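You operate a simulated robot arm through the tools that you are given. There is no shell and no other tool. Be economical: measure what you need, move in short steps, check, and stop when the job is done.

You run a simulated robot arm. Do the job below in one go: nothing can be reset, and whatever is moved stays where it is left.

Task
Vent the blower, drop the white filter in its mould, then move the mould to the blue square.
Fine: valve shut first, then the vent nut open till the gauge falls, then the blower slide out; filter in the pour cup; the other filter and controls stay. Set down upright: bench mould.

The check looks at the end state, three seconds after you hand in, the way a careful person would. Anything else that was tipped, shoved, dropped, spilled or broken makes it a failure.

Robot
A 7-joint arm with a two-finger parallel gripper on a trunk, on a base that drives. Base frame: it is fixed to the floor where the robot stands at the start and does not move with it; the origin is under the middle of the robot, x ahead of it, y to its left, z up. Units: m, degrees, N and s.
Its first joint turns from -166.0 to 166.0 degrees. Places, roughly: air button [0.7, -0.1, 0.7]; blower gauge [1, 0, 1.2]; blower pedal [0.8, 0, 0.1]; blower slide [1, 0, 0.8]; blue square of the black mould plate [0.8, -0.7, 0.8]; dry button [0.7, 1, 0.7]; ring button [0.7, -0.3, 0.7]; teal blower valve [0.7, 0, 0.7]; tile box selector [0.7, 0.9, 0.7]; tile box slider [0.7, 1.1, 0.6]; turn plate crank [0.7, 0.3, 0.7]; vent nut [0.7, 0.1, 0.7]; yellow pump plate [1.1, 0.1, 0.9]. Payload 3.43 kg.
The tool frame sits at the grasp point between the pads (the TCP): z along the fingers, y along the line on which they close. The tips reach 0.03 m beyond it. The gripper opens to 0.094 m. The fingers are 0.028 m wide and 0.01 m thick; the gripper's body (0.05 by 0.096 m) begins 0.055 m behind the TCP.
Orientation is that of the tool frame in the base frame, as a unit quaternion [x, y, z, w]. With the fingers straight down and closing along the base's y, the tool's x points along the base's -x, its y along +y and its z along -z.

Tools
- The arm moves only by the tool send_rows. Its argument "motion" is a list of rows, each a list of 2 entries, a list of its own where there are three numbers: the shift along the base's x, y, z in units of 40 mm (1.0 is 40 mm), then the turn, a rotation vector about the base's x, y, z in units of 5 degrees (1.0 is 5 degrees). In form: [[[dx, dy, dz], [wx, wy, wz]], ...]. A call has 1 to 8 rows; each row shifts and turns the commanded pose from where the row before left it. "hand" is the opening in per cent of the stroke, from 0 (shut) to 100 (fully open), set as the call begins (left out, the last holds). A call with a number of a shift or a turn outside -1 to 1 is refused whole. Rows are played at 5 a second. More than 0.05 m and 8.6 degrees between two rows, or a gripper value outside its range, and nothing of the call is played. Where a pose cannot be reached the arm comes as near as it can. A force on the tool above 70 N (or 10 N above the force at the start of the call, whichever is more), or a blocked arm, ends the call early, and 0.2 s more pass. The fingers move at their own pace (about 0.045 m/s each) and stop on an object; they squeeze with about 40 N. The grip force told is the motor's: it shows also when the fingers shut on nothing. Time passes only in rows, and 0.2 s behind the last, so rows that do not move let the fingers close. The reply holds the time, the measured pose of the TCP, the force on the tool along the base axes, the opening and the grip force, in the units named above and with some noise, with the torque about the TCP (base axes, N m) and any sound that the robot's microphone picked up.
- Cameras (640 x 400 px; columns grow to the right, rows downward): "scene" is now at [0.513, 0.1498, 1.409]; the picture's right is [-0.54, -0.84, 0.00], its down [-0.56, 0.36, -0.75] and it looks along [0.63, -0.40, -0.66] (base axes); focal length 214 px, centre (320, 200). "wrist" rides on the gripper at [0.076, 0.014, -0.103] in the tool frame; the picture's right is [-0.18, 0.98, 0.00], its down [-0.75, -0.14, -0.64] and it looks along [-0.63, -0.12, 0.77] (tool axes); focal length 243 px, centre (320, 200). There is no depth. A picture from a camera that has moved, and an enlarged one, comes with that camera's place and axes in the base frame and with its lens.
- capture(camera): a new picture of that camera. No time passes.
- lift_body(by): slides the trunk up (or, below 0, down) by that many m; the arm and the scene camera ride with it, the base frame stays. It gives what a move gives, with no picture.
- steer(legs): drives the robot by 1 to 6 legs, each [ahead, left, turn to the left] in m, m and degrees, along the robot's own axes; the way and the turn of a leg run together, so that a leg with both is an arc; at most 1.5 m and 180 degrees a leg. The arm and the cameras ride along, it lands a little off, and it stops where it bumps. It gives what a move gives.
- pan_tilt(pan, tilt): turns the head with the scene camera to pan (to the left, within 103 degrees either way) and tilt (down, from -29 to 69), counted from straight ahead of the robot. It gives what a move gives.
- close_up(camera, box): a new picture of the part [left, top, right, bottom] of that camera's present view, enlarged. No time passes.
- finish_job(): hands the job in; it is judged then, once.

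Go step by step. Nothing tells you exact positions but the pictures and the camera data: compare them with the known pose of the tool, close in by small moves and look again before you grip or let go. The budget is 120 turns and 90 pictures, counting those below and the enlarged ones. Unless the task says otherwise, let go and move clear before handing in.

The tools are called after "Request:" as name(argument=value, ...) on one line, values as JSON. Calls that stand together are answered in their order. send_rows: Moves the arm, as the interface text tells. Its arguments: {"type":"object","properties":{"motion":{"type":"array","items":{"type":"array"}},"hand":{"type":"number"}},"required":["motion"]} The other tools are called the same way: lift_body (by) slides the trunk up or down; steer (legs) drives the base; pan_tilt (pan, tilt) turns the head that bears the scene camera; capture (camera) takes a picture; close_up (camera, box) takes an enlarged picture of a part of a camera's view; finish_job () hands the job in.

At the start:

```text
clock: 0.0
tool_pos: [0.6537, -0.0466, 1.2685]
tcp_rot: [0.015, 0.993, -0.086, -0.079]
contact_force: [-0.5, 1.4, 0.8]
moment: [0.04, -0.02, -0.04]
finger_gap: 0.0941
finger_force: 0.0
trunk travel left (down, up): [-0.475, 0.135]
robot x, y, heading: [-0.0017, 0.001, 0.1]
head pan, tilt: [-32.5, 41.4]
```

scene: 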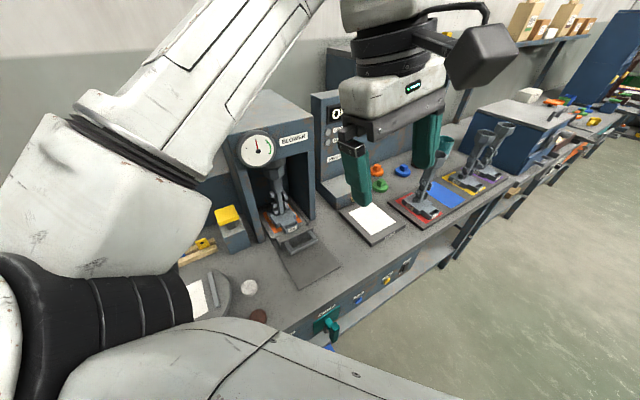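
wrist: 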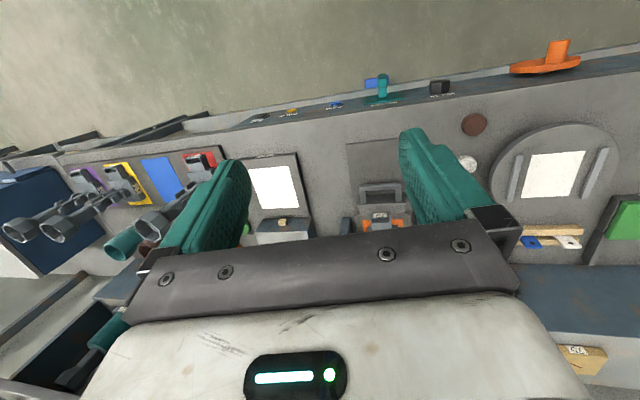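

I see the blower with its gauge, a mould standing inside it on the slide, a row of moulds on a coloured plate to the right, and a white and a brown filter on the bench. I'll look closer first.

Request:
close_up(camera="scene", box=[180, 120, 420, 350])

Request:
close_up(camera="wrist", box=[320, 40, 640, 240])

Request:
close_up(camera="scene", box=[330, 100, 550, 240])

```text
1.74 times, centred on (300, 235) of scene
camera zoom: at [0.513, 0.1498, 1.409], right [-0.54, -0.84, 0.0], down [-0.56, 0.36, -0.75], along [0.63, -0.4, -0.66], focal length 373 px, centre (355, 139)
```

zoom: 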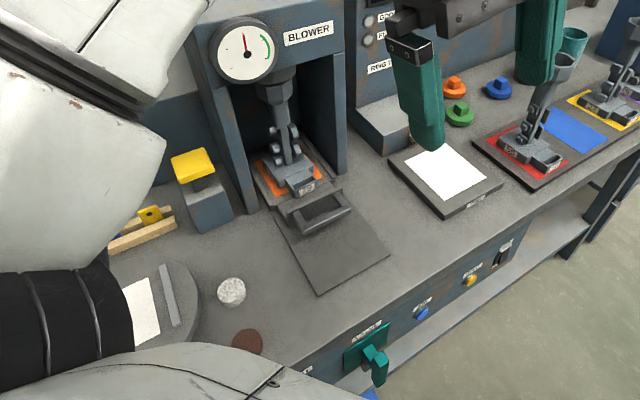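

```text
2.00 times, centred on (480, 140) of wrist
camera zoom: at [0.5963, -0.013, 1.377], right [0.2, 0.96, -0.2], down [0.84, -0.06, 0.53], along [0.5, -0.27, -0.82], focal length 485 px, centre (0, 320)
```

zoom: 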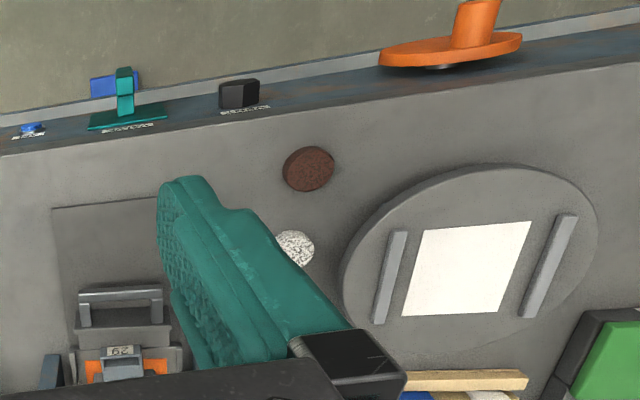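

```text
2.86 times, centred on (440, 170) of scene
camera zoom: at [0.513, 0.1498, 1.409], right [-0.54, -0.84, 0.0], down [-0.56, 0.36, -0.75], along [0.63, -0.4, -0.66], focal length 613 px, centre (-23, 286)
```

zoom: 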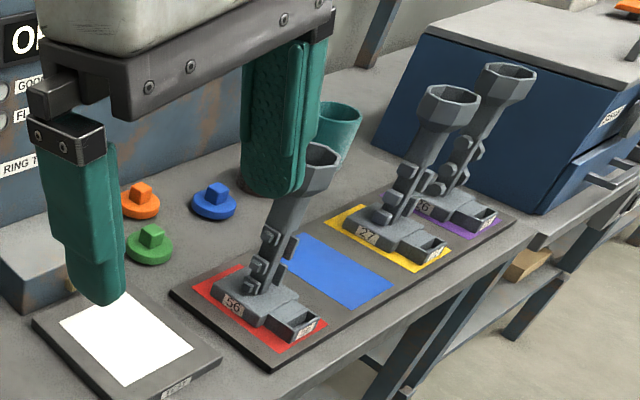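

The bench top is near z = 0.8; the white filter is at about (0.88, 0.17) and the controls are on the front face. I'll back off, lower the trunk and look at the front panel.

Request:
steer(legs=[[-0.35, 0, 0]])

Request:
lift_body(by=-0.3)

Request:
pan_tilt(pan=-5, tilt=35)

Request:
capture(camera="scene")

```text
clock: 2.3
tool_pos: [0.2999, -0.046, 1.268]
tcp_rot: [0.012, 0.993, -0.086, -0.079]
contact_force: [0.2, 0.1, 0.6]
moment: [0.0, -0.01, 0.04]
finger_gap: 0.0941
finger_force: 0.1
trunk travel left (down, up): [-0.475, 0.135]
robot x, y, heading: [-0.3554, -0.0018, 0.5]
head pan, tilt: [-32.5, 41.4]
```

```text
clock: 5.3
tool_pos: [0.2993, -0.0441, 0.9684]
tcp_rot: [0.012, 0.993, -0.086, -0.079]
contact_force: [-0.9, -0.7, 0.8]
moment: [-0.01, 0.0, -0.01]
finger_gap: 0.0941
finger_force: 0.0
trunk travel left (down, up): [-0.175, 0.435]
robot x, y, heading: [-0.3559, -0.0041, 0.4]
head pan, tilt: [-32.5, 41.4]
```

```text
clock: 6.2
tool_pos: [0.2996, -0.0447, 0.9669]
tcp_rot: [0.012, 0.993, -0.087, -0.08]
contact_force: [-0.9, -0.6, 0.0]
moment: [0.01, 0.02, 0.0]
finger_gap: 0.0942
finger_force: 0.2
trunk travel left (down, up): [-0.175, 0.435]
robot x, y, heading: [-0.352, -0.0003, -0.0]
head pan, tilt: [-5.0, 35.0]
```

```text
84 pictures are left
camera scene: at [0.1737, 0.1897, 1.1186], right [-0.08, -1.0, 0.0], down [-0.57, 0.05, -0.82], along [0.82, -0.07, -0.57], focal length 214 px, centre (320, 200)
```

scene: 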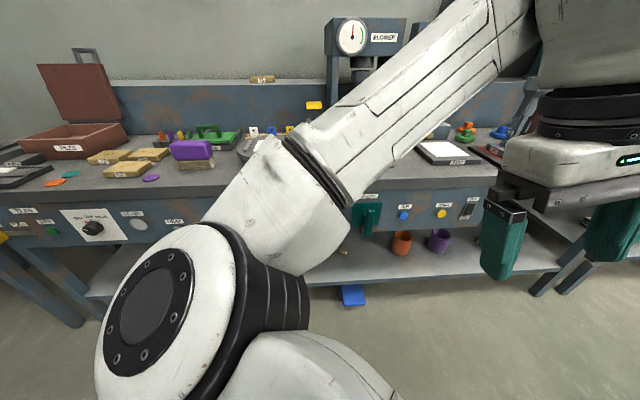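

The arm hides the panel, so I'll turn the gripper to point forward and use the wrist camera on the controls.

Request:
send_rows(motion=[[[0.3, 0.1, -0.5], [0.25, -1, 0]], [[0.3, 0.1, -0.5], [0.25, -1, 0]], [[0.3, 0.1, -0.5], [0.25, -1, 0]], [[0.3, 0.1, -0.5], [0.25, -1, 0]], [[0.3, 0.1, -0.5], [0.25, -1, 0]], [[0.3, 0.1, -0.5], [0.25, -1, 0]], [[0.3, 0.1, -0.5], [0.25, -1, 0]], [[0.3, 0.1, -0.5], [0.25, -1, 0]]])

Request:
send_rows(motion=[[[0.3, 0, 0], [0, -1, 0]], [[0.3, 0, 0], [0, -1, 0]], [[0.3, 0, 0], [0, -1, 0]], [[0.3, 0, 0], [0, -1, 0]], [[0.3, 0, 0], [0, -1, 0]], [[0.3, 0, 0], [0, -1, 0]], [[0.3, 0, 0], [0, -1, 0]], [[0.3, 0, 0], [0, -1, 0]]])

Request:
capture(camera="wrist")

Request:
capture(camera="scene")

```text
clock: 8.0
tool_pos: [0.395, -0.0123, 0.8077]
tcp_rot: [0.034, 0.964, 0.009, 0.264]
contact_force: [0.3, 0.2, -0.5]
moment: [-0.01, -0.02, 0.01]
finger_gap: 0.0938
finger_force: 0.1
trunk travel left (down, up): [-0.175, 0.435]
robot x, y, heading: [-0.3568, -0.0016, 0.5]
head pan, tilt: [-5.0, 35.0]
```

```text
clock: 9.8
tool_pos: [0.4914, -0.011, 0.8076]
tcp_rot: [0.03, 0.815, 0.02, 0.578]
contact_force: [0.4, 0.7, 0.2]
moment: [0.01, -0.03, 0.01]
finger_gap: 0.0939
finger_force: 0.1
trunk travel left (down, up): [-0.175, 0.435]
robot x, y, heading: [-0.3595, -0.0026, 0.6]
head pan, tilt: [-5.0, 35.0]
```

```text
83 pictures are left
camera wrist: at [0.3705, 0.0078, 0.7705], right [0.08, 0.97, 0.24], down [-0.36, -0.19, 0.91], along [0.93, -0.16, 0.33], focal length 243 px, centre (320, 200)
```

wrist: 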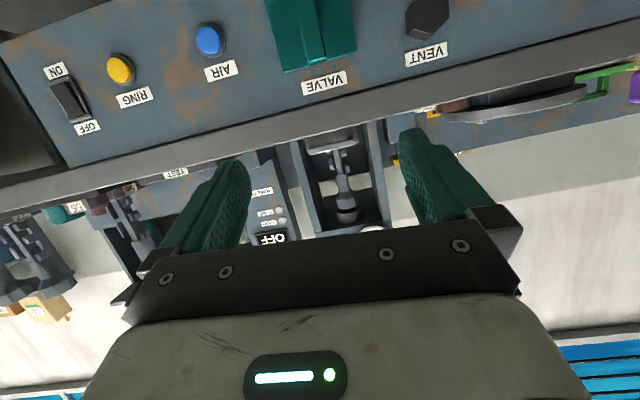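

```text
82 pictures are left
camera scene: at [0.1736, 0.1899, 1.1187], right [-0.08, -1.0, 0.0], down [-0.57, 0.05, -0.82], along [0.82, -0.07, -0.57], focal length 214 px, centre (320, 200)
```

scene: 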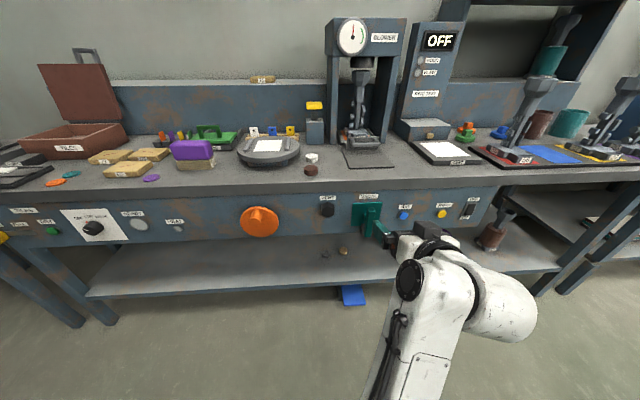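

Now the scene camera sees the panel well. Close-ups of the valve and nut, and of the blower.

Request:
close_up(camera="scene", box=[310, 170, 430, 245])

Request:
close_up(camera="scene", box=[290, 10, 450, 190])

Request:
close_up(camera="wrist", box=[240, 0, 480, 100])

```text
5.33 times, centred on (370, 208) of scene
camera zoom: at [0.1736, 0.1899, 1.1187], right [-0.08, -1.0, 0.0], down [-0.57, 0.05, -0.82], along [0.82, -0.07, -0.57], focal length 1144 px, centre (53, 160)
```

zoom: 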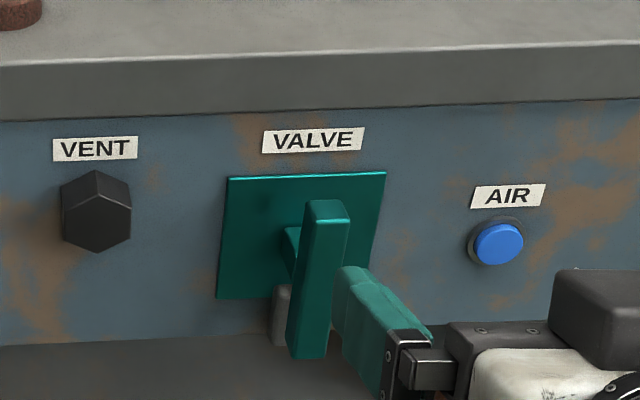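

```text
2.22 times, centred on (370, 100) of scene
camera zoom: at [0.1736, 0.1899, 1.1187], right [-0.08, -1.0, 0.0], down [-0.57, 0.05, -0.82], along [0.82, -0.07, -0.57], focal length 477 px, centre (209, 422)
```

zoom: 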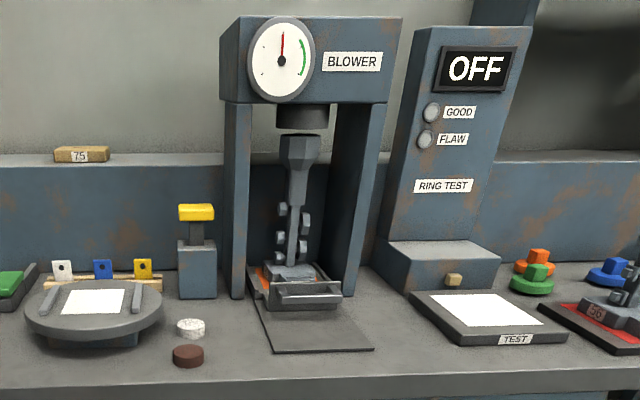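

```text
2.67 times, centred on (360, 50) of wrist
camera zoom: at [0.3705, 0.0078, 0.7705], right [0.08, 0.97, 0.24], down [-0.36, -0.19, 0.91], along [0.93, -0.16, 0.33], focal length 647 px, centre (213, 600)
```

zoom: 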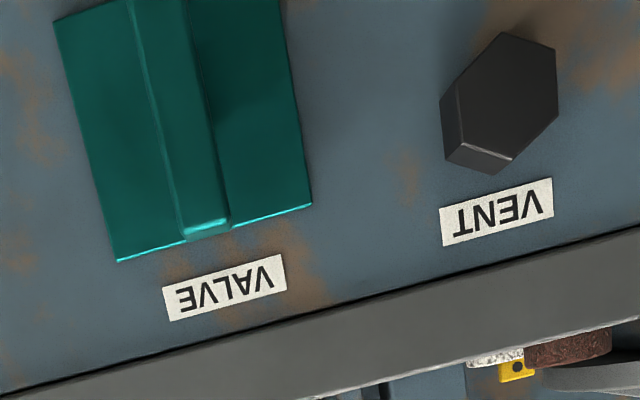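

The valve lever stands vertical (in line with its pipe, so open), pivoting at about (0.70, -0.015, 0.655); the nut is at about (0.72, 0.12, 0.70). I'll level the gripper in front of the lever and look.

Request:
send_rows(motion=[[[0.75, 0, -0.95], [-0.2, -0.97, 0.08]], [[0.75, 0, -0.95], [-0.2, -0.97, 0.08]], [[0.75, -0.05, -0.95], [-0.2, -0.97, 0.08]], [[0.75, -0.05, -0.95], [-0.2, -0.97, 0.08]]])

Request:
capture(camera="wrist")

Request:
close_up(camera="scene", box=[310, 170, 430, 245])

```text
clock: 10.8
tool_pos: [0.612, -0.0157, 0.6546]
tcp_rot: [-0.008, 0.707, 0.006, 0.707]
contact_force: [0.6, 1.6, -0.1]
moment: [0.0, 0.01, -0.03]
finger_gap: 0.094
finger_force: 0.0
trunk travel left (down, up): [-0.175, 0.435]
robot x, y, heading: [-0.3563, -0.0008, 0.4]
head pan, tilt: [-5.0, 35.0]
```

```text
78 pictures are left
camera wrist: at [0.508, -0.0039, 0.5783], right [-0.01, 0.98, 0.18], down [-0.64, -0.15, 0.75], along [0.77, -0.11, 0.63], focal length 243 px, centre (320, 200)
```

wrist: 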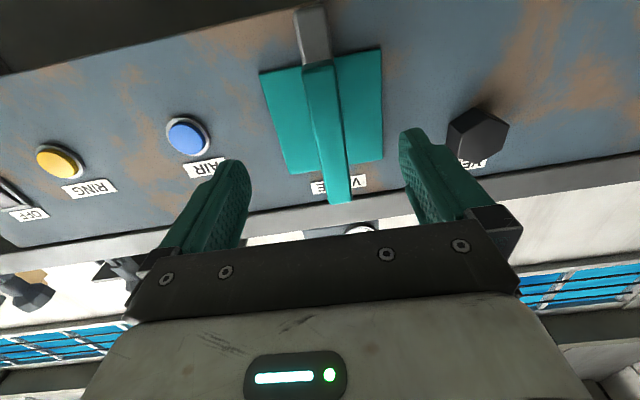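

```text
5.33 times, centred on (370, 208) of scene
camera zoom: at [0.1734, 0.1898, 1.1188], right [-0.08, -1.0, 0.0], down [-0.57, 0.05, -0.82], along [0.82, -0.07, -0.57], focal length 1144 px, centre (53, 160)
```

zoom: 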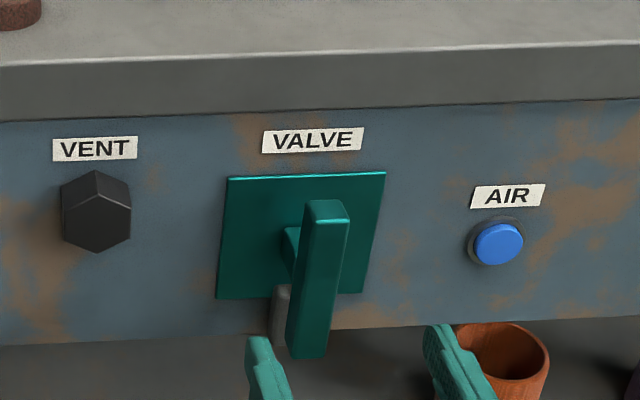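

Triangulated lever: y -0.011, z 0.61 to 0.725, front face x 0.68, with the plate face at 0.727. I'll advance to x 0.685 and grip it at its middle.

Request:
send_rows(motion=[[[0.6, 0.05, 0.12], [0, 0, 0]], [[0.6, 0.05, 0.12], [0, 0, 0]], [[0.55, 0, 0], [0, 0, 0]]])

Request:
close_up(camera="scene", box=[310, 170, 430, 245])

Request:
capture(camera="wrist")

```text
clock: 11.6
tool_pos: [0.6803, -0.0126, 0.6657]
tcp_rot: [-0.007, 0.707, 0.004, 0.707]
contact_force: [-0.3, 0.5, 0.0]
moment: [0.02, -0.07, 0.03]
finger_gap: 0.0939
finger_force: 0.0
trunk travel left (down, up): [-0.175, 0.435]
robot x, y, heading: [-0.3559, -0.0019, 0.4]
head pan, tilt: [-5.0, 35.0]
```

```text
5.33 times, centred on (370, 208) of scene
camera zoom: at [0.1736, 0.1898, 1.1186], right [-0.08, -1.0, 0.0], down [-0.57, 0.05, -0.82], along [0.82, -0.07, -0.57], focal length 1144 px, centre (53, 160)
```

zoom: 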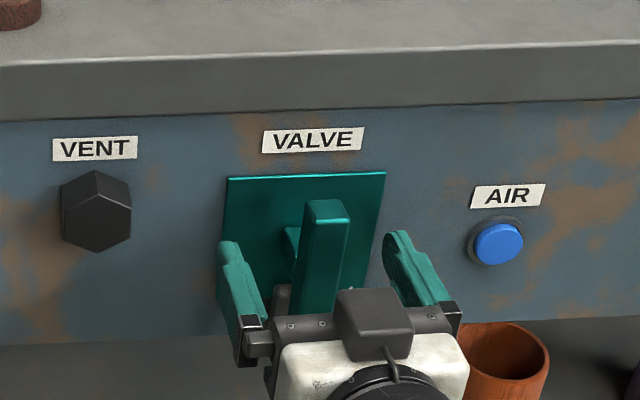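

```text
75 pictures are left
camera wrist: at [0.579, -0.0005, 0.5901], right [-0.01, 0.98, 0.18], down [-0.64, -0.15, 0.75], along [0.77, -0.11, 0.63], focal length 243 px, centre (320, 200)
```

wrist: 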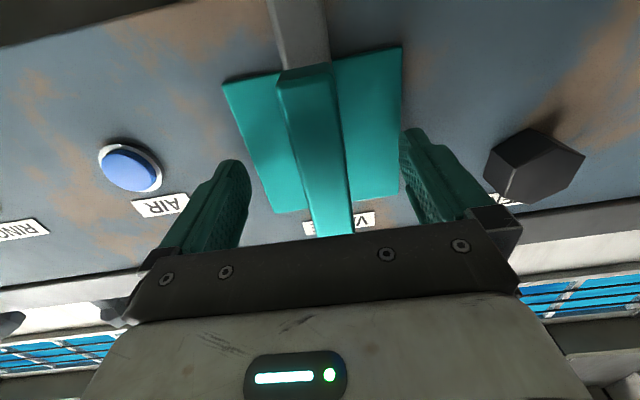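

The fingers straddle the lever; closing.

Request:
send_rows(hand=0, motion=[[[0, 0, 0], [0, 0, 0]], [[0, 0, 0], [0, 0, 0]], [[0, 0, 0], [0, 0, 0]], [[0, 0, 0], [0, 0, 0]], [[0, 0, 0], [0, 0, 0]]])

Request:
close_up(camera="scene", box=[310, 170, 430, 245])

```text
clock: 12.8
tool_pos: [0.6806, -0.0094, 0.6656]
tcp_rot: [-0.007, 0.707, 0.005, 0.707]
contact_force: [-1.9, 14.8, 1.1]
moment: [0.04, 0.12, -0.54]
finger_gap: 0.0271
finger_force: 36.1
trunk travel left (down, up): [-0.175, 0.435]
robot x, y, heading: [-0.352, 0.0017, 0.5]
head pan, tilt: [-5.0, 35.0]
```

```text
5.33 times, centred on (370, 208) of scene
camera zoom: at [0.1734, 0.1909, 1.1186], right [-0.08, -1.0, 0.0], down [-0.57, 0.04, -0.82], along [0.82, -0.06, -0.57], focal length 1144 px, centre (53, 160)
```

zoom: 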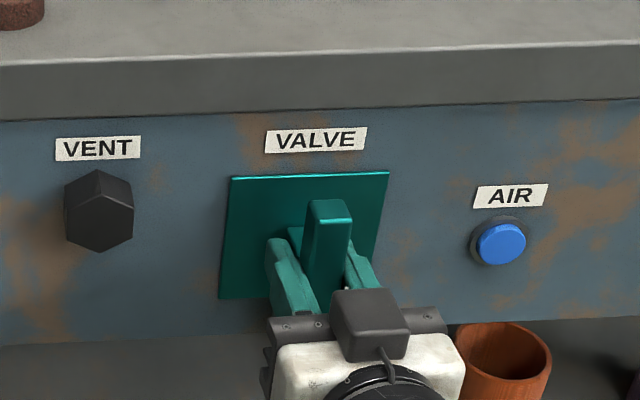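

Gripped. I turn the lever clockwise a little to feel it.

Request:
send_rows(motion=[[[0, 0.08, 0], [0, 0, 0]], [[0, 0, 0], [1, 0, 0]], [[0, 0, 0], [1, 0, 0]], [[0, 0, 0], [1, 0, 0]]])

Request:
capture(camera="wrist")

```text
clock: 13.8
tool_pos: [0.6807, -0.008, 0.6637]
tcp_rot: [0.084, 0.702, 0.097, 0.701]
contact_force: [2.2, 13.8, -5.2]
moment: [-1.8, -0.44, -0.82]
finger_gap: 0.0329
finger_force: 45.0
trunk travel left (down, up): [-0.175, 0.435]
robot x, y, heading: [-0.3545, 0.0005, 0.4]
head pan, tilt: [-5.0, 35.0]
```

```text
73 pictures are left
camera wrist: at [0.5785, 0.0228, 0.5935], right [-0.01, 0.9, 0.43], down [-0.64, -0.34, 0.69], along [0.77, -0.26, 0.58], focal length 243 px, centre (320, 200)
```

wrist: 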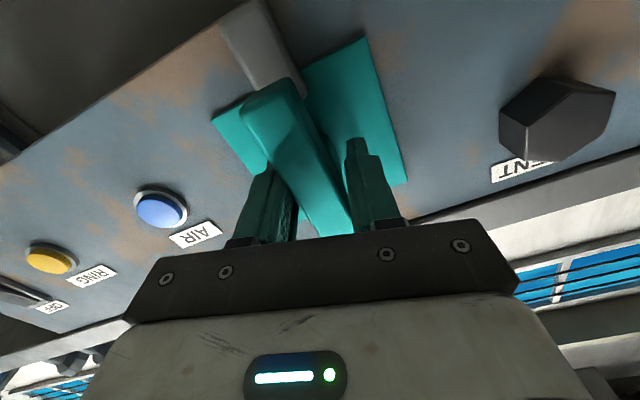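

The lever resists clockwise (the fingers splay while it stays put), so that way may be the stop. I'll try the other way.

Request:
send_rows(motion=[[[0, 0, 0], [-1, 0, 0]], [[0, 0, 0], [-1, 0, 0]], [[0, 0, 0], [-1, 0, 0]], [[0, 0, 0], [-1, 0, 0]], [[0, 0, 0], [-1, 0, 0]], [[0, 0, 0], [-1, 0, 0]]])

Request:
close_up(camera="scene", box=[310, 170, 430, 245])

```text
clock: 15.2
tool_pos: [0.6813, -0.0095, 0.667]
tcp_rot: [-0.099, 0.701, -0.089, 0.701]
contact_force: [-0.4, 17.2, 8.6]
moment: [0.05, 0.88, -0.99]
finger_gap: 0.0266
finger_force: 44.4
trunk travel left (down, up): [-0.175, 0.435]
robot x, y, heading: [-0.3567, 0.0004, 0.4]
head pan, tilt: [-5.0, 35.0]
```

```text
5.33 times, centred on (370, 208) of scene
camera zoom: at [0.1734, 0.1902, 1.1188], right [-0.08, -1.0, 0.0], down [-0.57, 0.05, -0.82], along [0.82, -0.07, -0.57], focal length 1144 px, centre (53, 160)
```

zoom: 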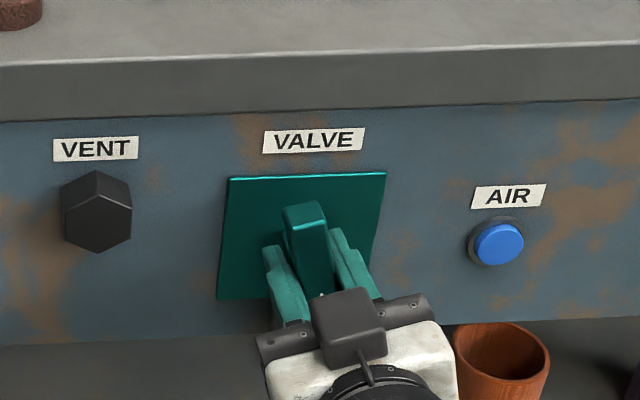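

It turns freely counterclockwise. Continuing the quarter turn.

Request:
send_rows(motion=[[[0, 0.1, 0.05], [-1, 0, 0]], [[0, 0, 0], [-1, 0, 0]], [[0, 0, 0], [-1, 0, 0]], [[0, 0, 0], [-1, 0, 0]], [[0, 0, 0], [-1, 0, 0]], [[0, 0, 0], [-1, 0, 0]], [[0, 0, 0], [-1, 0, 0]], [[0, 0, 0], [-1, 0, 0]]])

Request:
send_rows(motion=[[[0, 0, 0], [-1, 0, 0]], [[0, 0, 0], [-1, 0, 0]], [[0, 0, 0], [-1, 0, 0]], [[0, 0, 0], [-1, 0, 0]]])

Request:
close_up(camera="scene", box=[310, 170, 430, 245])

```text
clock: 17.0
tool_pos: [0.681, -0.0078, 0.666]
tcp_rot: [-0.333, 0.63, -0.324, 0.623]
contact_force: [-1.0, -4.2, -6.7]
moment: [0.01, 0.07, -1.26]
finger_gap: 0.0267
finger_force: 45.1
trunk travel left (down, up): [-0.175, 0.435]
robot x, y, heading: [-0.3552, 0.0007, 0.7]
head pan, tilt: [-5.0, 35.0]
```

```text
clock: 18.0
tool_pos: [0.6813, -0.0073, 0.6651]
tcp_rot: [-0.436, 0.565, -0.428, 0.555]
contact_force: [-10.2, -12.7, -12.9]
moment: [0.01, -0.51, -1.0]
finger_gap: 0.0265
finger_force: 45.1
trunk travel left (down, up): [-0.175, 0.435]
robot x, y, heading: [-0.3557, -0.0034, 0.5]
head pan, tilt: [-5.0, 35.0]
```

```text
5.33 times, centred on (370, 208) of scene
camera zoom: at [0.1739, 0.1892, 1.1184], right [-0.08, -1.0, 0.0], down [-0.57, 0.05, -0.82], along [0.82, -0.07, -0.57], focal length 1144 px, centre (53, 160)
```

zoom: 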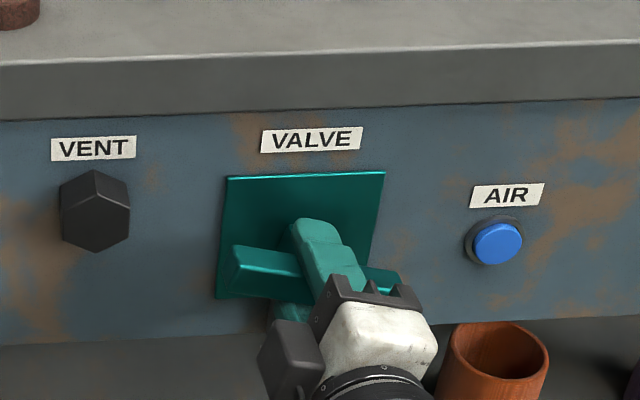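

About 76° so far; a few more degrees until it stops.

Request:
send_rows(motion=[[[0, -0.08, -0.06], [-1, 0, 0]], [[0, 0, 0], [-1, 0, 0]], [[0, 0, 0], [-1, 0, 0]], [[0, 0, 0], [-0.6, 0, 0]]])

Request:
close_up(camera="scene", box=[310, 170, 430, 245])

```text
clock: 19.0
tool_pos: [0.6814, -0.0064, 0.665]
tcp_rot: [0.517, -0.489, 0.51, -0.483]
contact_force: [-12.4, -1.7, -8.1]
moment: [1.33, -0.62, -0.11]
finger_gap: 0.0272
finger_force: 44.6
trunk travel left (down, up): [-0.175, 0.435]
robot x, y, heading: [-0.3518, -0.0024, 0.3]
head pan, tilt: [-5.0, 35.0]
```

```text
5.33 times, centred on (370, 208) of scene
camera zoom: at [0.1737, 0.1901, 1.1186], right [-0.08, -1.0, 0.0], down [-0.57, 0.05, -0.82], along [0.82, -0.07, -0.57], focal length 1144 px, centre (53, 160)
```

zoom: 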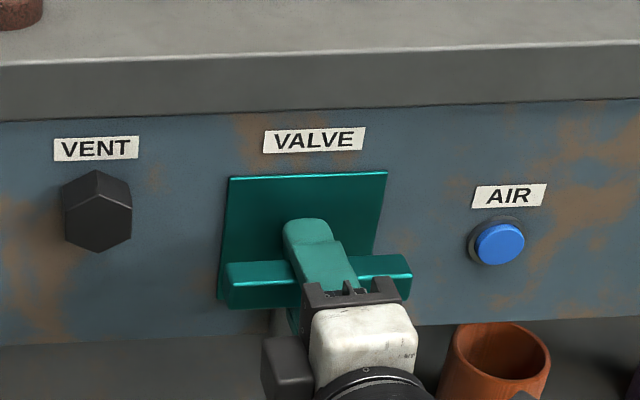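

The lever is at its horizontal stop: valve shut. I release and back straight out, then check the gauge and lever.

Request:
send_rows(hand=100, motion=[[[0, 0, 0], [0.5, 0, 0]], [[0, 0, 0], [0, 0, 0]], [[0, 0, 0], [0, 0, 0]], [[0, 0, 0], [0, 0, 0]], [[-0.9, 0, 0], [0, 0, 0]], [[-0.9, 0, 0], [0, 0, 0]], [[-0.9, 0, 0], [0, 0, 0]]])

Request:
close_up(camera="scene", box=[310, 10, 430, 245])

```text
clock: 20.6
tool_pos: [0.5712, -0.0055, 0.6664]
tcp_rot: [0.507, -0.502, 0.498, -0.494]
contact_force: [0.1, 0.2, 0.0]
moment: [0.03, 0.03, -0.01]
finger_gap: 0.0941
finger_force: 0.1
trunk travel left (down, up): [-0.175, 0.435]
robot x, y, heading: [-0.3537, -0.0016, 0.5]
head pan, tilt: [-5.0, 35.0]
```

```text
1.70 times, centred on (370, 128) of scene
camera zoom: at [0.1738, 0.1898, 1.1186], right [-0.08, -1.0, 0.0], down [-0.57, 0.05, -0.82], along [0.82, -0.07, -0.57], focal length 365 px, centre (235, 323)
```

zoom: 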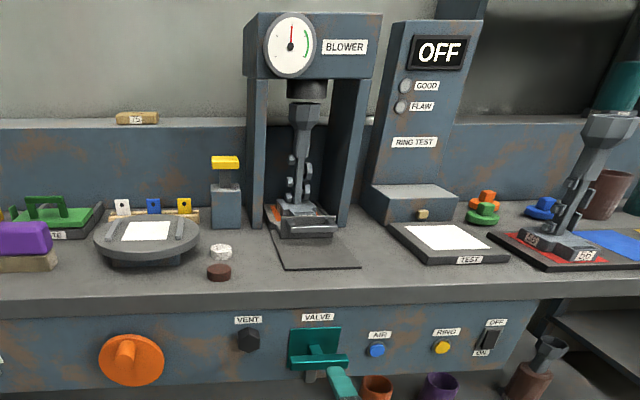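

Valve shut. Next I move before the vent nut while winding the hand clockwise, to gain turning room for opening.

Request:
send_rows(motion=[[[0, 0.4, 0.1], [1, 0, 0]], [[0, 0.4, 0.1], [1, 0, 0]], [[0, 0.4, 0.1], [1, 0, 0]], [[0, 0.4, 0.1], [1, 0, 0]], [[0, 0.4, 0.1], [1, 0, 0]], [[0, 0.4, 0.1], [1, 0, 0]], [[0, 0.4, 0.1], [1, 0, 0]], [[0, 0.36, 0.1], [1, 0, 0]]])

Request:
send_rows(motion=[[[0, 0, 0], [1, 0, 0]], [[0, 0, 0], [1, 0, 0]], [[0, 0, 0], [1, 0, 0]], [[0, 0, 0], [1, 0, 0]], [[0, 0, 0], [1, 0, 0]], [[0, 0, 0], [1, 0, 0]], [[0, 0, 0], [1, 0, 0]], [[0, 0, 0], [1, 0, 0]]])

Request:
send_rows(motion=[[[0, 0, 0], [1, 0, 0]], [[0, 0, 0], [1, 0, 0]], [[0, 0, 0], [1, 0, 0]], [[0, 0, 0], [1, 0, 0]], [[0, 0, 0], [1, 0, 0]], [[0, 0, 0], [1, 0, 0]], [[0, 0, 0], [1, 0, 0]], [[0, 0, 0], [1, 0, 0]]])

Request:
send_rows(motion=[[[0, 0, 0], [1, 0, 0]], [[0, 0, 0], [1, 0, 0]], [[0, 0, 0], [1, 0, 0]], [[0, 0, 0], [1, 0, 0]], [[0, 0, 0], [1, 0, 0]], [[0, 0, 0], [1, 0, 0]]])

Request:
capture(camera="wrist")

Request:
close_up(camera="scene", box=[270, 170, 390, 245])

```text
clock: 22.4
tool_pos: [0.5737, 0.1184, 0.6975]
tcp_rot: [-0.307, 0.642, -0.297, 0.637]
contact_force: [-0.3, 0.0, 1.1]
moment: [0.03, 0.03, 0.0]
finger_gap: 0.0941
finger_force: 0.1
trunk travel left (down, up): [-0.175, 0.435]
robot x, y, heading: [-0.3546, -0.0036, 0.2]
head pan, tilt: [-5.0, 35.0]
```

```text
clock: 24.2
tool_pos: [0.573, 0.118, 0.6976]
tcp_rot: [-0.071, 0.705, -0.06, 0.703]
contact_force: [-0.1, -0.9, -0.5]
moment: [-0.02, -0.01, -0.02]
finger_gap: 0.0941
finger_force: 0.0
trunk travel left (down, up): [-0.175, 0.435]
robot x, y, heading: [-0.3548, -0.0025, 0.1]
head pan, tilt: [-5.0, 35.0]
```

```text
clock: 26.0
tool_pos: [0.5745, 0.1168, 0.6961]
tcp_rot: [0.175, 0.683, 0.184, 0.685]
contact_force: [0.0, -0.3, 0.4]
moment: [0.01, 0.02, 0.03]
finger_gap: 0.0937
finger_force: 0.0
trunk travel left (down, up): [-0.175, 0.435]
robot x, y, heading: [-0.3575, -0.0015, 0.4]
head pan, tilt: [-5.0, 35.0]
```

```text
clock: 27.4
tool_pos: [0.5747, 0.1176, 0.6969]
tcp_rot: [0.346, 0.612, 0.355, 0.616]
contact_force: [0.7, -0.9, 0.9]
moment: [-0.01, 0.03, 0.01]
finger_gap: 0.094
finger_force: 0.0
trunk travel left (down, up): [-0.175, 0.435]
robot x, y, heading: [-0.3543, -0.0006, 0.4]
head pan, tilt: [-5.0, 35.0]
```

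```text
68 pictures are left
camera wrist: at [0.4714, 0.1887, 0.6694], right [-0.01, 0.34, 0.94], down [-0.64, -0.73, 0.25], along [0.77, -0.6, 0.23], focal length 243 px, centre (320, 200)
```

wrist: 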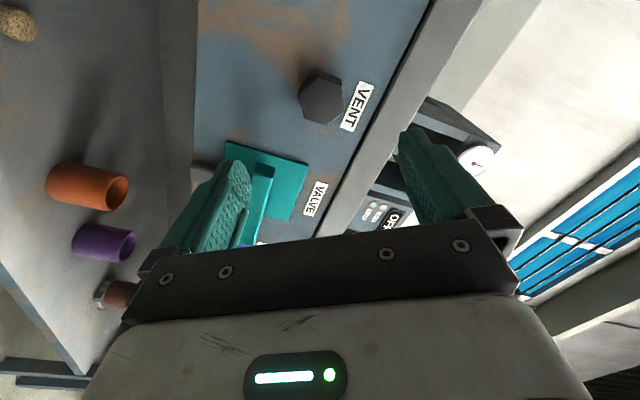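

```text
5.33 times, centred on (330, 208) of scene
camera zoom: at [0.1736, 0.1898, 1.1186], right [-0.08, -1.0, 0.0], down [-0.57, 0.05, -0.82], along [0.82, -0.07, -0.57], focal length 1144 px, centre (267, 160)
```

zoom: 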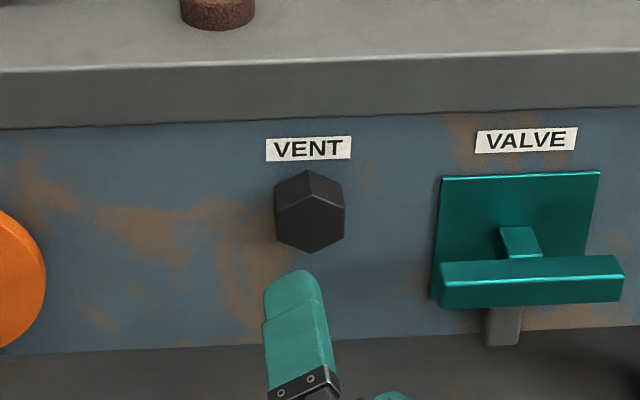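

The nut's front face is at about (0.706, 0.119, 0.700). Advancing with the fingers over its 60° flats, then closing.

Request:
send_rows(motion=[[[0.8, 0.02, 0.05], [0, 0, 0]], [[0.8, 0.02, 0.03], [0, 0, 0]], [[0.8, 0, 0], [0, 0, 0]], [[0.62, 0, 0], [0, 0, 0]]])

Request:
send_rows(hand=0, motion=[[[0, 0, 0], [0, 0, 0]], [[0, 0, 0], [0, 0, 0]], [[0, 0, 0], [0, 0, 0]], [[0, 0, 0], [0, 0, 0]]])

Request:
close_up(camera="scene", box=[270, 170, 390, 245])

```text
clock: 28.4
tool_pos: [0.6937, 0.1205, 0.6996]
tcp_rot: [0.346, 0.612, 0.354, 0.617]
contact_force: [-0.8, 0.2, -1.7]
moment: [-0.02, 0.01, -0.05]
finger_gap: 0.094
finger_force: 0.0
trunk travel left (down, up): [-0.175, 0.435]
robot x, y, heading: [-0.3527, -0.0018, 0.4]
head pan, tilt: [-5.0, 35.0]
```

```text
clock: 29.4
tool_pos: [0.6929, 0.1202, 0.7003]
tcp_rot: [0.345, 0.612, 0.354, 0.617]
contact_force: [2.6, 2.9, 4.1]
moment: [0.0, 0.57, -0.24]
finger_gap: 0.0422
finger_force: 33.9
trunk travel left (down, up): [-0.175, 0.435]
robot x, y, heading: [-0.3561, -0.0015, 0.2]
head pan, tilt: [-5.0, 35.0]
```

```text
5.33 times, centred on (330, 208) of scene
camera zoom: at [0.1736, 0.1899, 1.1187], right [-0.08, -1.0, 0.0], down [-0.57, 0.05, -0.82], along [0.82, -0.07, -0.57], focal length 1144 px, centre (267, 160)
```

zoom: 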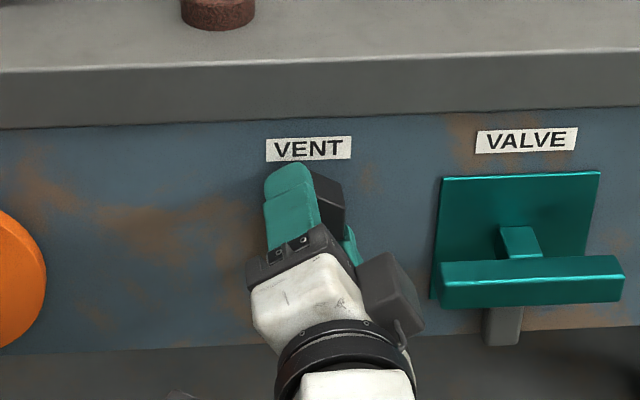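

The nut is well held on its flats. Turning it counterclockwise.

Request:
send_rows(motion=[[[0, 0, 0], [-1, 0, 0]], [[0, 0, 0], [-1, 0, 0]], [[0, 0, 0], [-1, 0, 0]], [[0, 0, 0], [-1, 0, 0]], [[0, 0, 0], [-1, 0, 0]], [[0, 0, 0], [-1, 0, 0]], [[0, 0, 0], [-1, 0, 0]], [[0, 0, 0], [-1, 0, 0]]])

Request:
capture(camera="scene")

```text
clock: 31.2
tool_pos: [0.695, 0.1203, 0.7009]
tcp_rot: [0.113, 0.696, 0.124, 0.698]
contact_force: [6.3, 6.1, 4.6]
moment: [0.14, 0.45, -0.79]
finger_gap: 0.0419
finger_force: 45.0
trunk travel left (down, up): [-0.175, 0.435]
robot x, y, heading: [-0.3534, -0.0045, 0.4]
head pan, tilt: [-5.0, 35.0]
```

```text
65 pictures are left
camera scene: at [0.1738, 0.1901, 1.1187], right [-0.08, -1.0, 0.0], down [-0.57, 0.05, -0.82], along [0.82, -0.07, -0.57], focal length 214 px, centre (320, 200)
```

scene: 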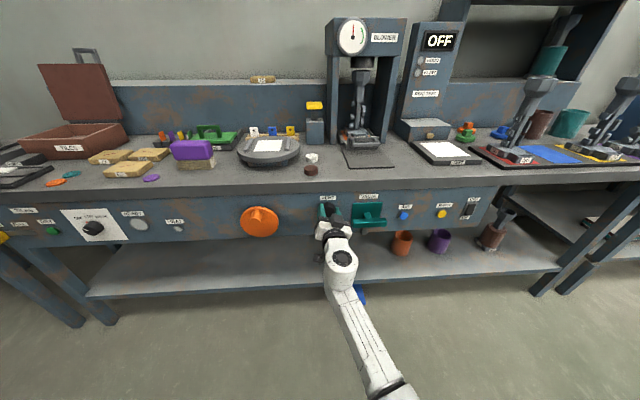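

The nut turns with the hand; the gauge has not fallen yet. Turning on.

Request:
send_rows(motion=[[[0, 0, 0], [-1, 0, 0]], [[0, 0, 0], [-1, 0, 0]], [[0, 0, 0], [-1, 0, 0]], [[0, 0, 0], [-1, 0, 0]], [[0, 0, 0], [-1, 0, 0]], [[0, 0, 0], [-1, 0, 0]], [[0, 0, 0], [-1, 0, 0]], [[0, 0, 0], [-1, 0, 0]]])

Request:
send_rows(motion=[[[0, 0, 0], [-1, 0, 0]], [[0, 0, 0], [-1, 0, 0]], [[0, 0, 0], [-1, 0, 0]], [[0, 0, 0], [-1, 0, 0]], [[0, 0, 0], [-1, 0, 0]], [[0, 0, 0], [-1, 0, 0]], [[0, 0, 0], [-1, 0, 0]], [[0, 0, 0], [-1, 0, 0]]])

Request:
close_up(camera="scene", box=[290, 10, 430, 245])

```text
clock: 33.0
tool_pos: [0.6938, 0.1206, 0.7008]
tcp_rot: [-0.133, 0.696, -0.122, 0.695]
contact_force: [12.4, 17.5, 1.8]
moment: [1.14, 0.13, -0.9]
finger_gap: 0.0419
finger_force: 45.2
trunk travel left (down, up): [-0.175, 0.435]
robot x, y, heading: [-0.3561, -0.0002, 0.5]
head pan, tilt: [-5.0, 35.0]
```

```text
clock: 34.8
tool_pos: [0.6956, 0.1197, 0.6998]
tcp_rot: [-0.362, 0.613, -0.352, 0.607]
contact_force: [0.2, 7.1, -7.3]
moment: [0.63, -0.62, -0.7]
finger_gap: 0.0421
finger_force: 45.0
trunk travel left (down, up): [-0.175, 0.435]
robot x, y, heading: [-0.3565, -0.0012, 0.4]
head pan, tilt: [-5.0, 35.0]
```

```text
1.70 times, centred on (360, 128) of scene
camera zoom: at [0.174, 0.1898, 1.1184], right [-0.08, -1.0, 0.0], down [-0.57, 0.05, -0.82], along [0.82, -0.07, -0.57], focal length 365 px, centre (252, 323)
```

zoom: 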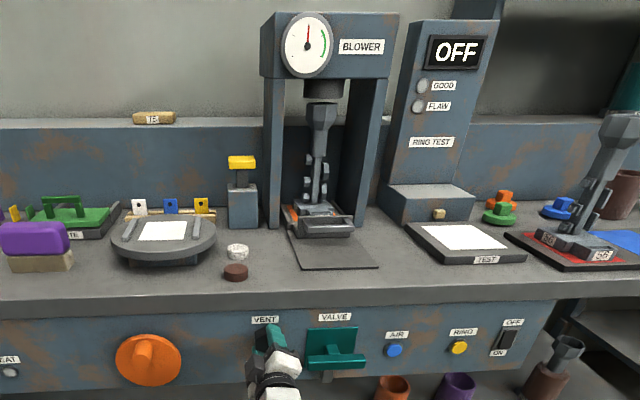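

Turned about 120° without the gauge moving yet; continuing the stroke.

Request:
send_rows(motion=[[[0, 0, 0], [-1, 0, 0]], [[0, 0, 0], [-1, 0, 0]], [[0, 0, 0], [-1, 0, 0]], [[0, 0, 0], [-1, 0, 0]], [[0, 0, 0], [-1, 0, 0]], [[0, 0, 0], [-1, 0, 0]], [[0, 0, 0], [-1, 0, 0]], [[0, 0, 0], [-1, 0, 0]]])

Request:
close_up(camera="scene", box=[290, 10, 430, 245])

```text
clock: 36.6
tool_pos: [0.6945, 0.1199, 0.7011]
tcp_rot: [0.548, -0.455, 0.542, -0.446]
contact_force: [-0.6, 0.2, -1.1]
moment: [0.11, -1.11, -0.02]
finger_gap: 0.041
finger_force: 44.9
trunk travel left (down, up): [-0.175, 0.435]
robot x, y, heading: [-0.3568, 0.0026, 0.2]
head pan, tilt: [-5.0, 35.0]
```

```text
1.70 times, centred on (360, 128) of scene
camera zoom: at [0.1737, 0.1897, 1.1187], right [-0.08, -1.0, 0.0], down [-0.57, 0.05, -0.82], along [0.82, -0.07, -0.57], focal length 365 px, centre (252, 323)
```

zoom: 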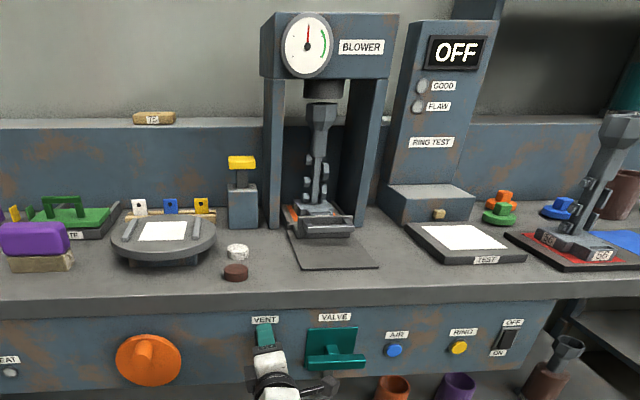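

Still no drop; I'll go on to the end of the wrist's range.

Request:
send_rows(motion=[[[0, 0, 0], [-1, 0, 0]], [[0, 0, 0], [-1, 0, 0]], [[0, 0, 0], [-1, 0, 0]], [[0, 0, 0], [-1, 0, 0]], [[0, 0, 0], [-1, 0, 0]], [[0, 0, 0], [-1, 0, 0]], [[0, 0, 0], [-1, 0, 0]], [[0, 0, 0], [-1, 0, 0]]])

Request:
close_up(camera="scene", box=[310, 10, 410, 70])

```text
clock: 38.4
tool_pos: [0.6951, 0.1203, 0.7005]
tcp_rot: [0.667, -0.242, 0.664, -0.234]
contact_force: [-1.1, 6.1, 10.2]
moment: [1.13, -0.27, 0.32]
finger_gap: 0.041
finger_force: 45.1
trunk travel left (down, up): [-0.175, 0.435]
robot x, y, heading: [-0.3554, -0.0026, 0.3]
head pan, tilt: [-5.0, 35.0]
```

```text
6.40 times, centred on (360, 40) of scene
camera zoom: at [0.1732, 0.1901, 1.1189], right [-0.08, -1.0, 0.0], down [-0.57, 0.05, -0.82], along [0.82, -0.07, -0.57], focal length 1373 px, centre (64, 1224)
```

zoom: 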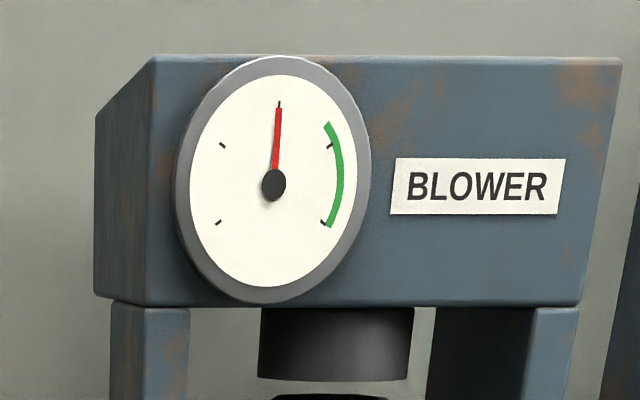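

Request:
send_rows(motion=[[[0, 0, 0], [-1, 0, 0]], [[0, 0, 0], [-1, 0, 0]], [[0, 0, 0], [-1, 0, 0]], [[0, 0, 0], [-1, 0, 0]]])

Request:
close_up(camera="scene", box=[270, 170, 390, 245])

Request:
capture(camera="wrist")

```text
clock: 39.4
tool_pos: [0.6931, 0.1213, 0.7003]
tcp_rot: [0.698, -0.123, 0.696, -0.113]
contact_force: [-0.7, 9.0, 7.1]
moment: [0.19, -0.14, 0.28]
finger_gap: 0.0411
finger_force: 44.9
trunk travel left (down, up): [-0.175, 0.435]
robot x, y, heading: [-0.3537, -0.0044, 0.5]
head pan, tilt: [-5.0, 35.0]
```

```text
5.33 times, centred on (330, 208) of scene
camera zoom: at [0.1734, 0.1902, 1.1187], right [-0.08, -1.0, 0.0], down [-0.57, 0.05, -0.82], along [0.82, -0.07, -0.57], focal length 1144 px, centre (267, 160)
```

zoom: 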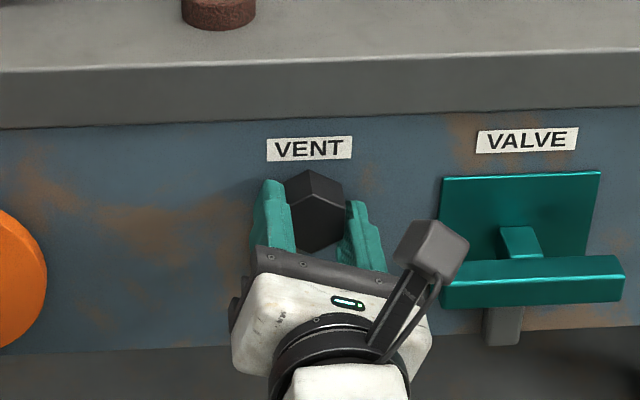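

```text
60 pictures are left
camera wrist: at [0.5917, 0.0837, 0.7676], right [-0.01, -0.87, -0.5], down [-0.64, 0.39, -0.66], along [0.77, 0.31, -0.56], focal length 243 px, centre (320, 200)
```

wrist: 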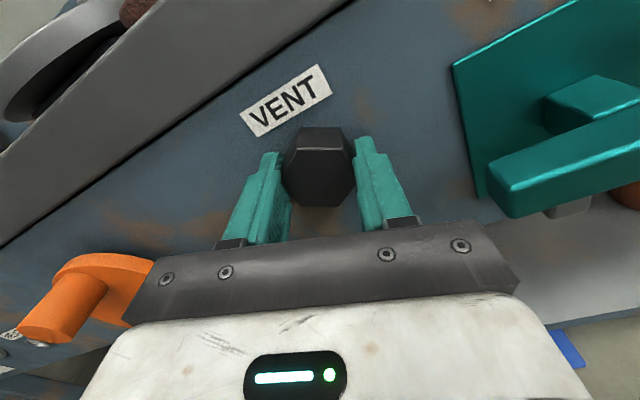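

The nut follows the hand (220° so far). I continue until the wrist runs out, listening for a vent.

Request:
send_rows(motion=[[[0, 0, 0], [-1, 0, 0]], [[0, 0, 0], [-1, 0, 0]], [[0, 0, 0], [-1, 0, 0]], [[0, 0, 0], [-1, 0, 0]], [[0, 0, 0], [-1, 0, 0]], [[0, 0, 0], [-1, 0, 0]], [[0, 0, 0], [-1, 0, 0]], [[0, 0, 0], [-1, 0, 0]]])

Request:
close_up(camera="scene", box=[270, 10, 430, 245])

```text
clock: 41.2
tool_pos: [0.6956, 0.1222, 0.6999]
tcp_rot: [0.695, 0.124, 0.696, 0.13]
contact_force: [-4.7, 15.1, -0.4]
moment: [1.21, 0.35, 0.35]
finger_gap: 0.0411
finger_force: 44.7
trunk travel left (down, up): [-0.175, 0.435]
robot x, y, heading: [-0.3569, -0.0014, 0.3]
head pan, tilt: [-5.0, 35.0]
```

```text
1.70 times, centred on (350, 128) of scene
camera zoom: at [0.1735, 0.1903, 1.1186], right [-0.08, -1.0, 0.0], down [-0.57, 0.05, -0.82], along [0.82, -0.07, -0.57], focal length 365 px, centre (269, 323)
```

zoom: 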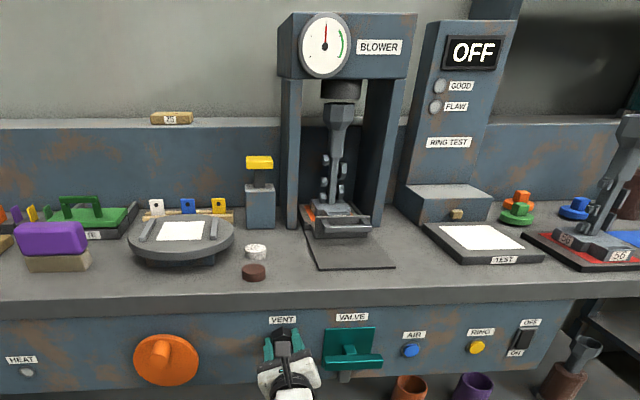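

Request:
send_rows(motion=[[[0, 0, 0], [-1, 0, 0]], [[0, 0, 0], [-1, 0, 0]], [[0, 0, 0], [-1, 0, 0]], [[0, 0, 0], [-1, 0, 0]], [[0, 0, 0], [-1, 0, 0]], [[0, 0, 0], [-1, 0, 0]], [[0, 0, 0], [-1, 0, 0]], [[0, 0, 0], [-1, 0, 0]]])

Request:
close_up(camera="scene", box=[270, 10, 430, 245])

```text
clock: 43.0
tool_pos: [0.6945, 0.1198, 0.6979]
tcp_rot: [0.607, 0.354, 0.612, 0.363]
contact_force: [-2.9, 5.7, -5.8]
moment: [0.62, 0.72, 0.8]
finger_gap: 0.042
finger_force: 45.4
trunk travel left (down, up): [-0.175, 0.435]
robot x, y, heading: [-0.3554, -0.0031, 0.7]
head pan, tilt: [-5.0, 35.0]
```

```text
1.70 times, centred on (350, 128) of scene
camera zoom: at [0.1739, 0.1898, 1.1185], right [-0.08, -1.0, 0.0], down [-0.57, 0.05, -0.82], along [0.82, -0.07, -0.57], focal length 365 px, centre (269, 323)
```

zoom: 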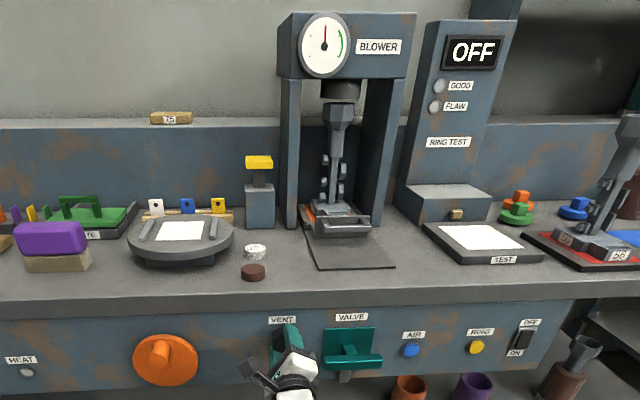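

The resisting torque repeats every 60°, which smells of slipping. I turn 20° more and look closely whether the nut's flats follow the pads.

Request:
send_rows(motion=[[[0, 0, 0], [-1, 0, 0]], [[0, 0, 0], [-1, 0, 0]], [[0, 0, 0], [-1, 0, 0]], [[0, 0, 0], [-1, 0, 0]]])

Request:
close_up(camera="wrist", box=[200, 80, 440, 240])

Request:
close_up(camera="scene", box=[300, 180, 380, 240])

```text
clock: 44.0
tool_pos: [0.6946, 0.1189, 0.6993]
tcp_rot: [0.535, 0.454, 0.542, 0.462]
contact_force: [6.2, 2.6, -5.4]
moment: [1.15, 1.03, 0.77]
finger_gap: 0.0411
finger_force: 45.0
trunk travel left (down, up): [-0.175, 0.435]
robot x, y, heading: [-0.3527, -0.0052, 0.2]
head pan, tilt: [-5.0, 35.0]
```

```text
2.50 times, centred on (320, 160) of wrist
camera zoom: at [0.5922, 0.1915, 0.7243], right [-0.01, -0.34, 0.94], down [-0.64, -0.72, -0.27], along [0.77, -0.61, -0.21], focal length 606 px, centre (320, 300)
```

zoom: 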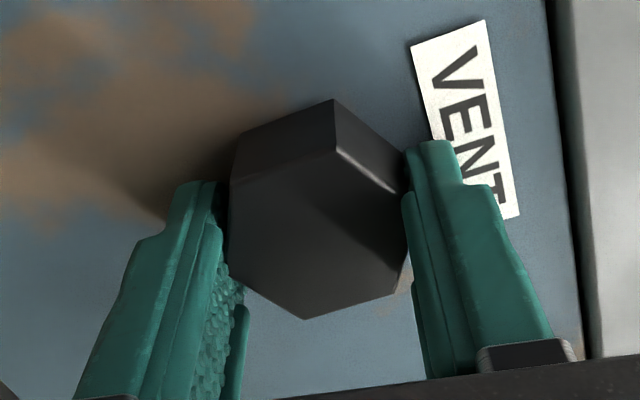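

```text
6.67 times, centred on (340, 210) of scene
camera zoom: at [0.1741, 0.1897, 1.1184], right [-0.08, -1.0, 0.0], down [-0.57, 0.05, -0.82], along [0.82, -0.07, -0.57], focal length 1430 px, centre (187, 133)
```

zoom: 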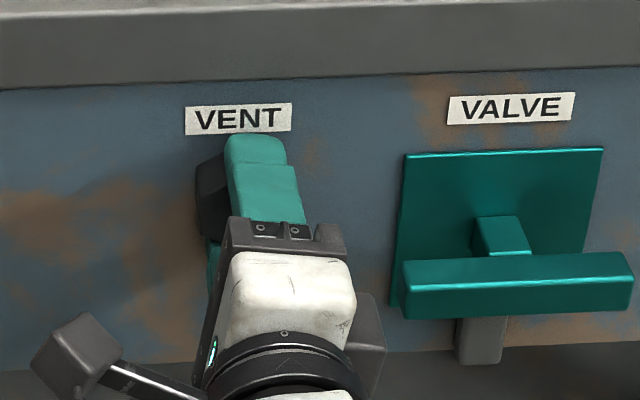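

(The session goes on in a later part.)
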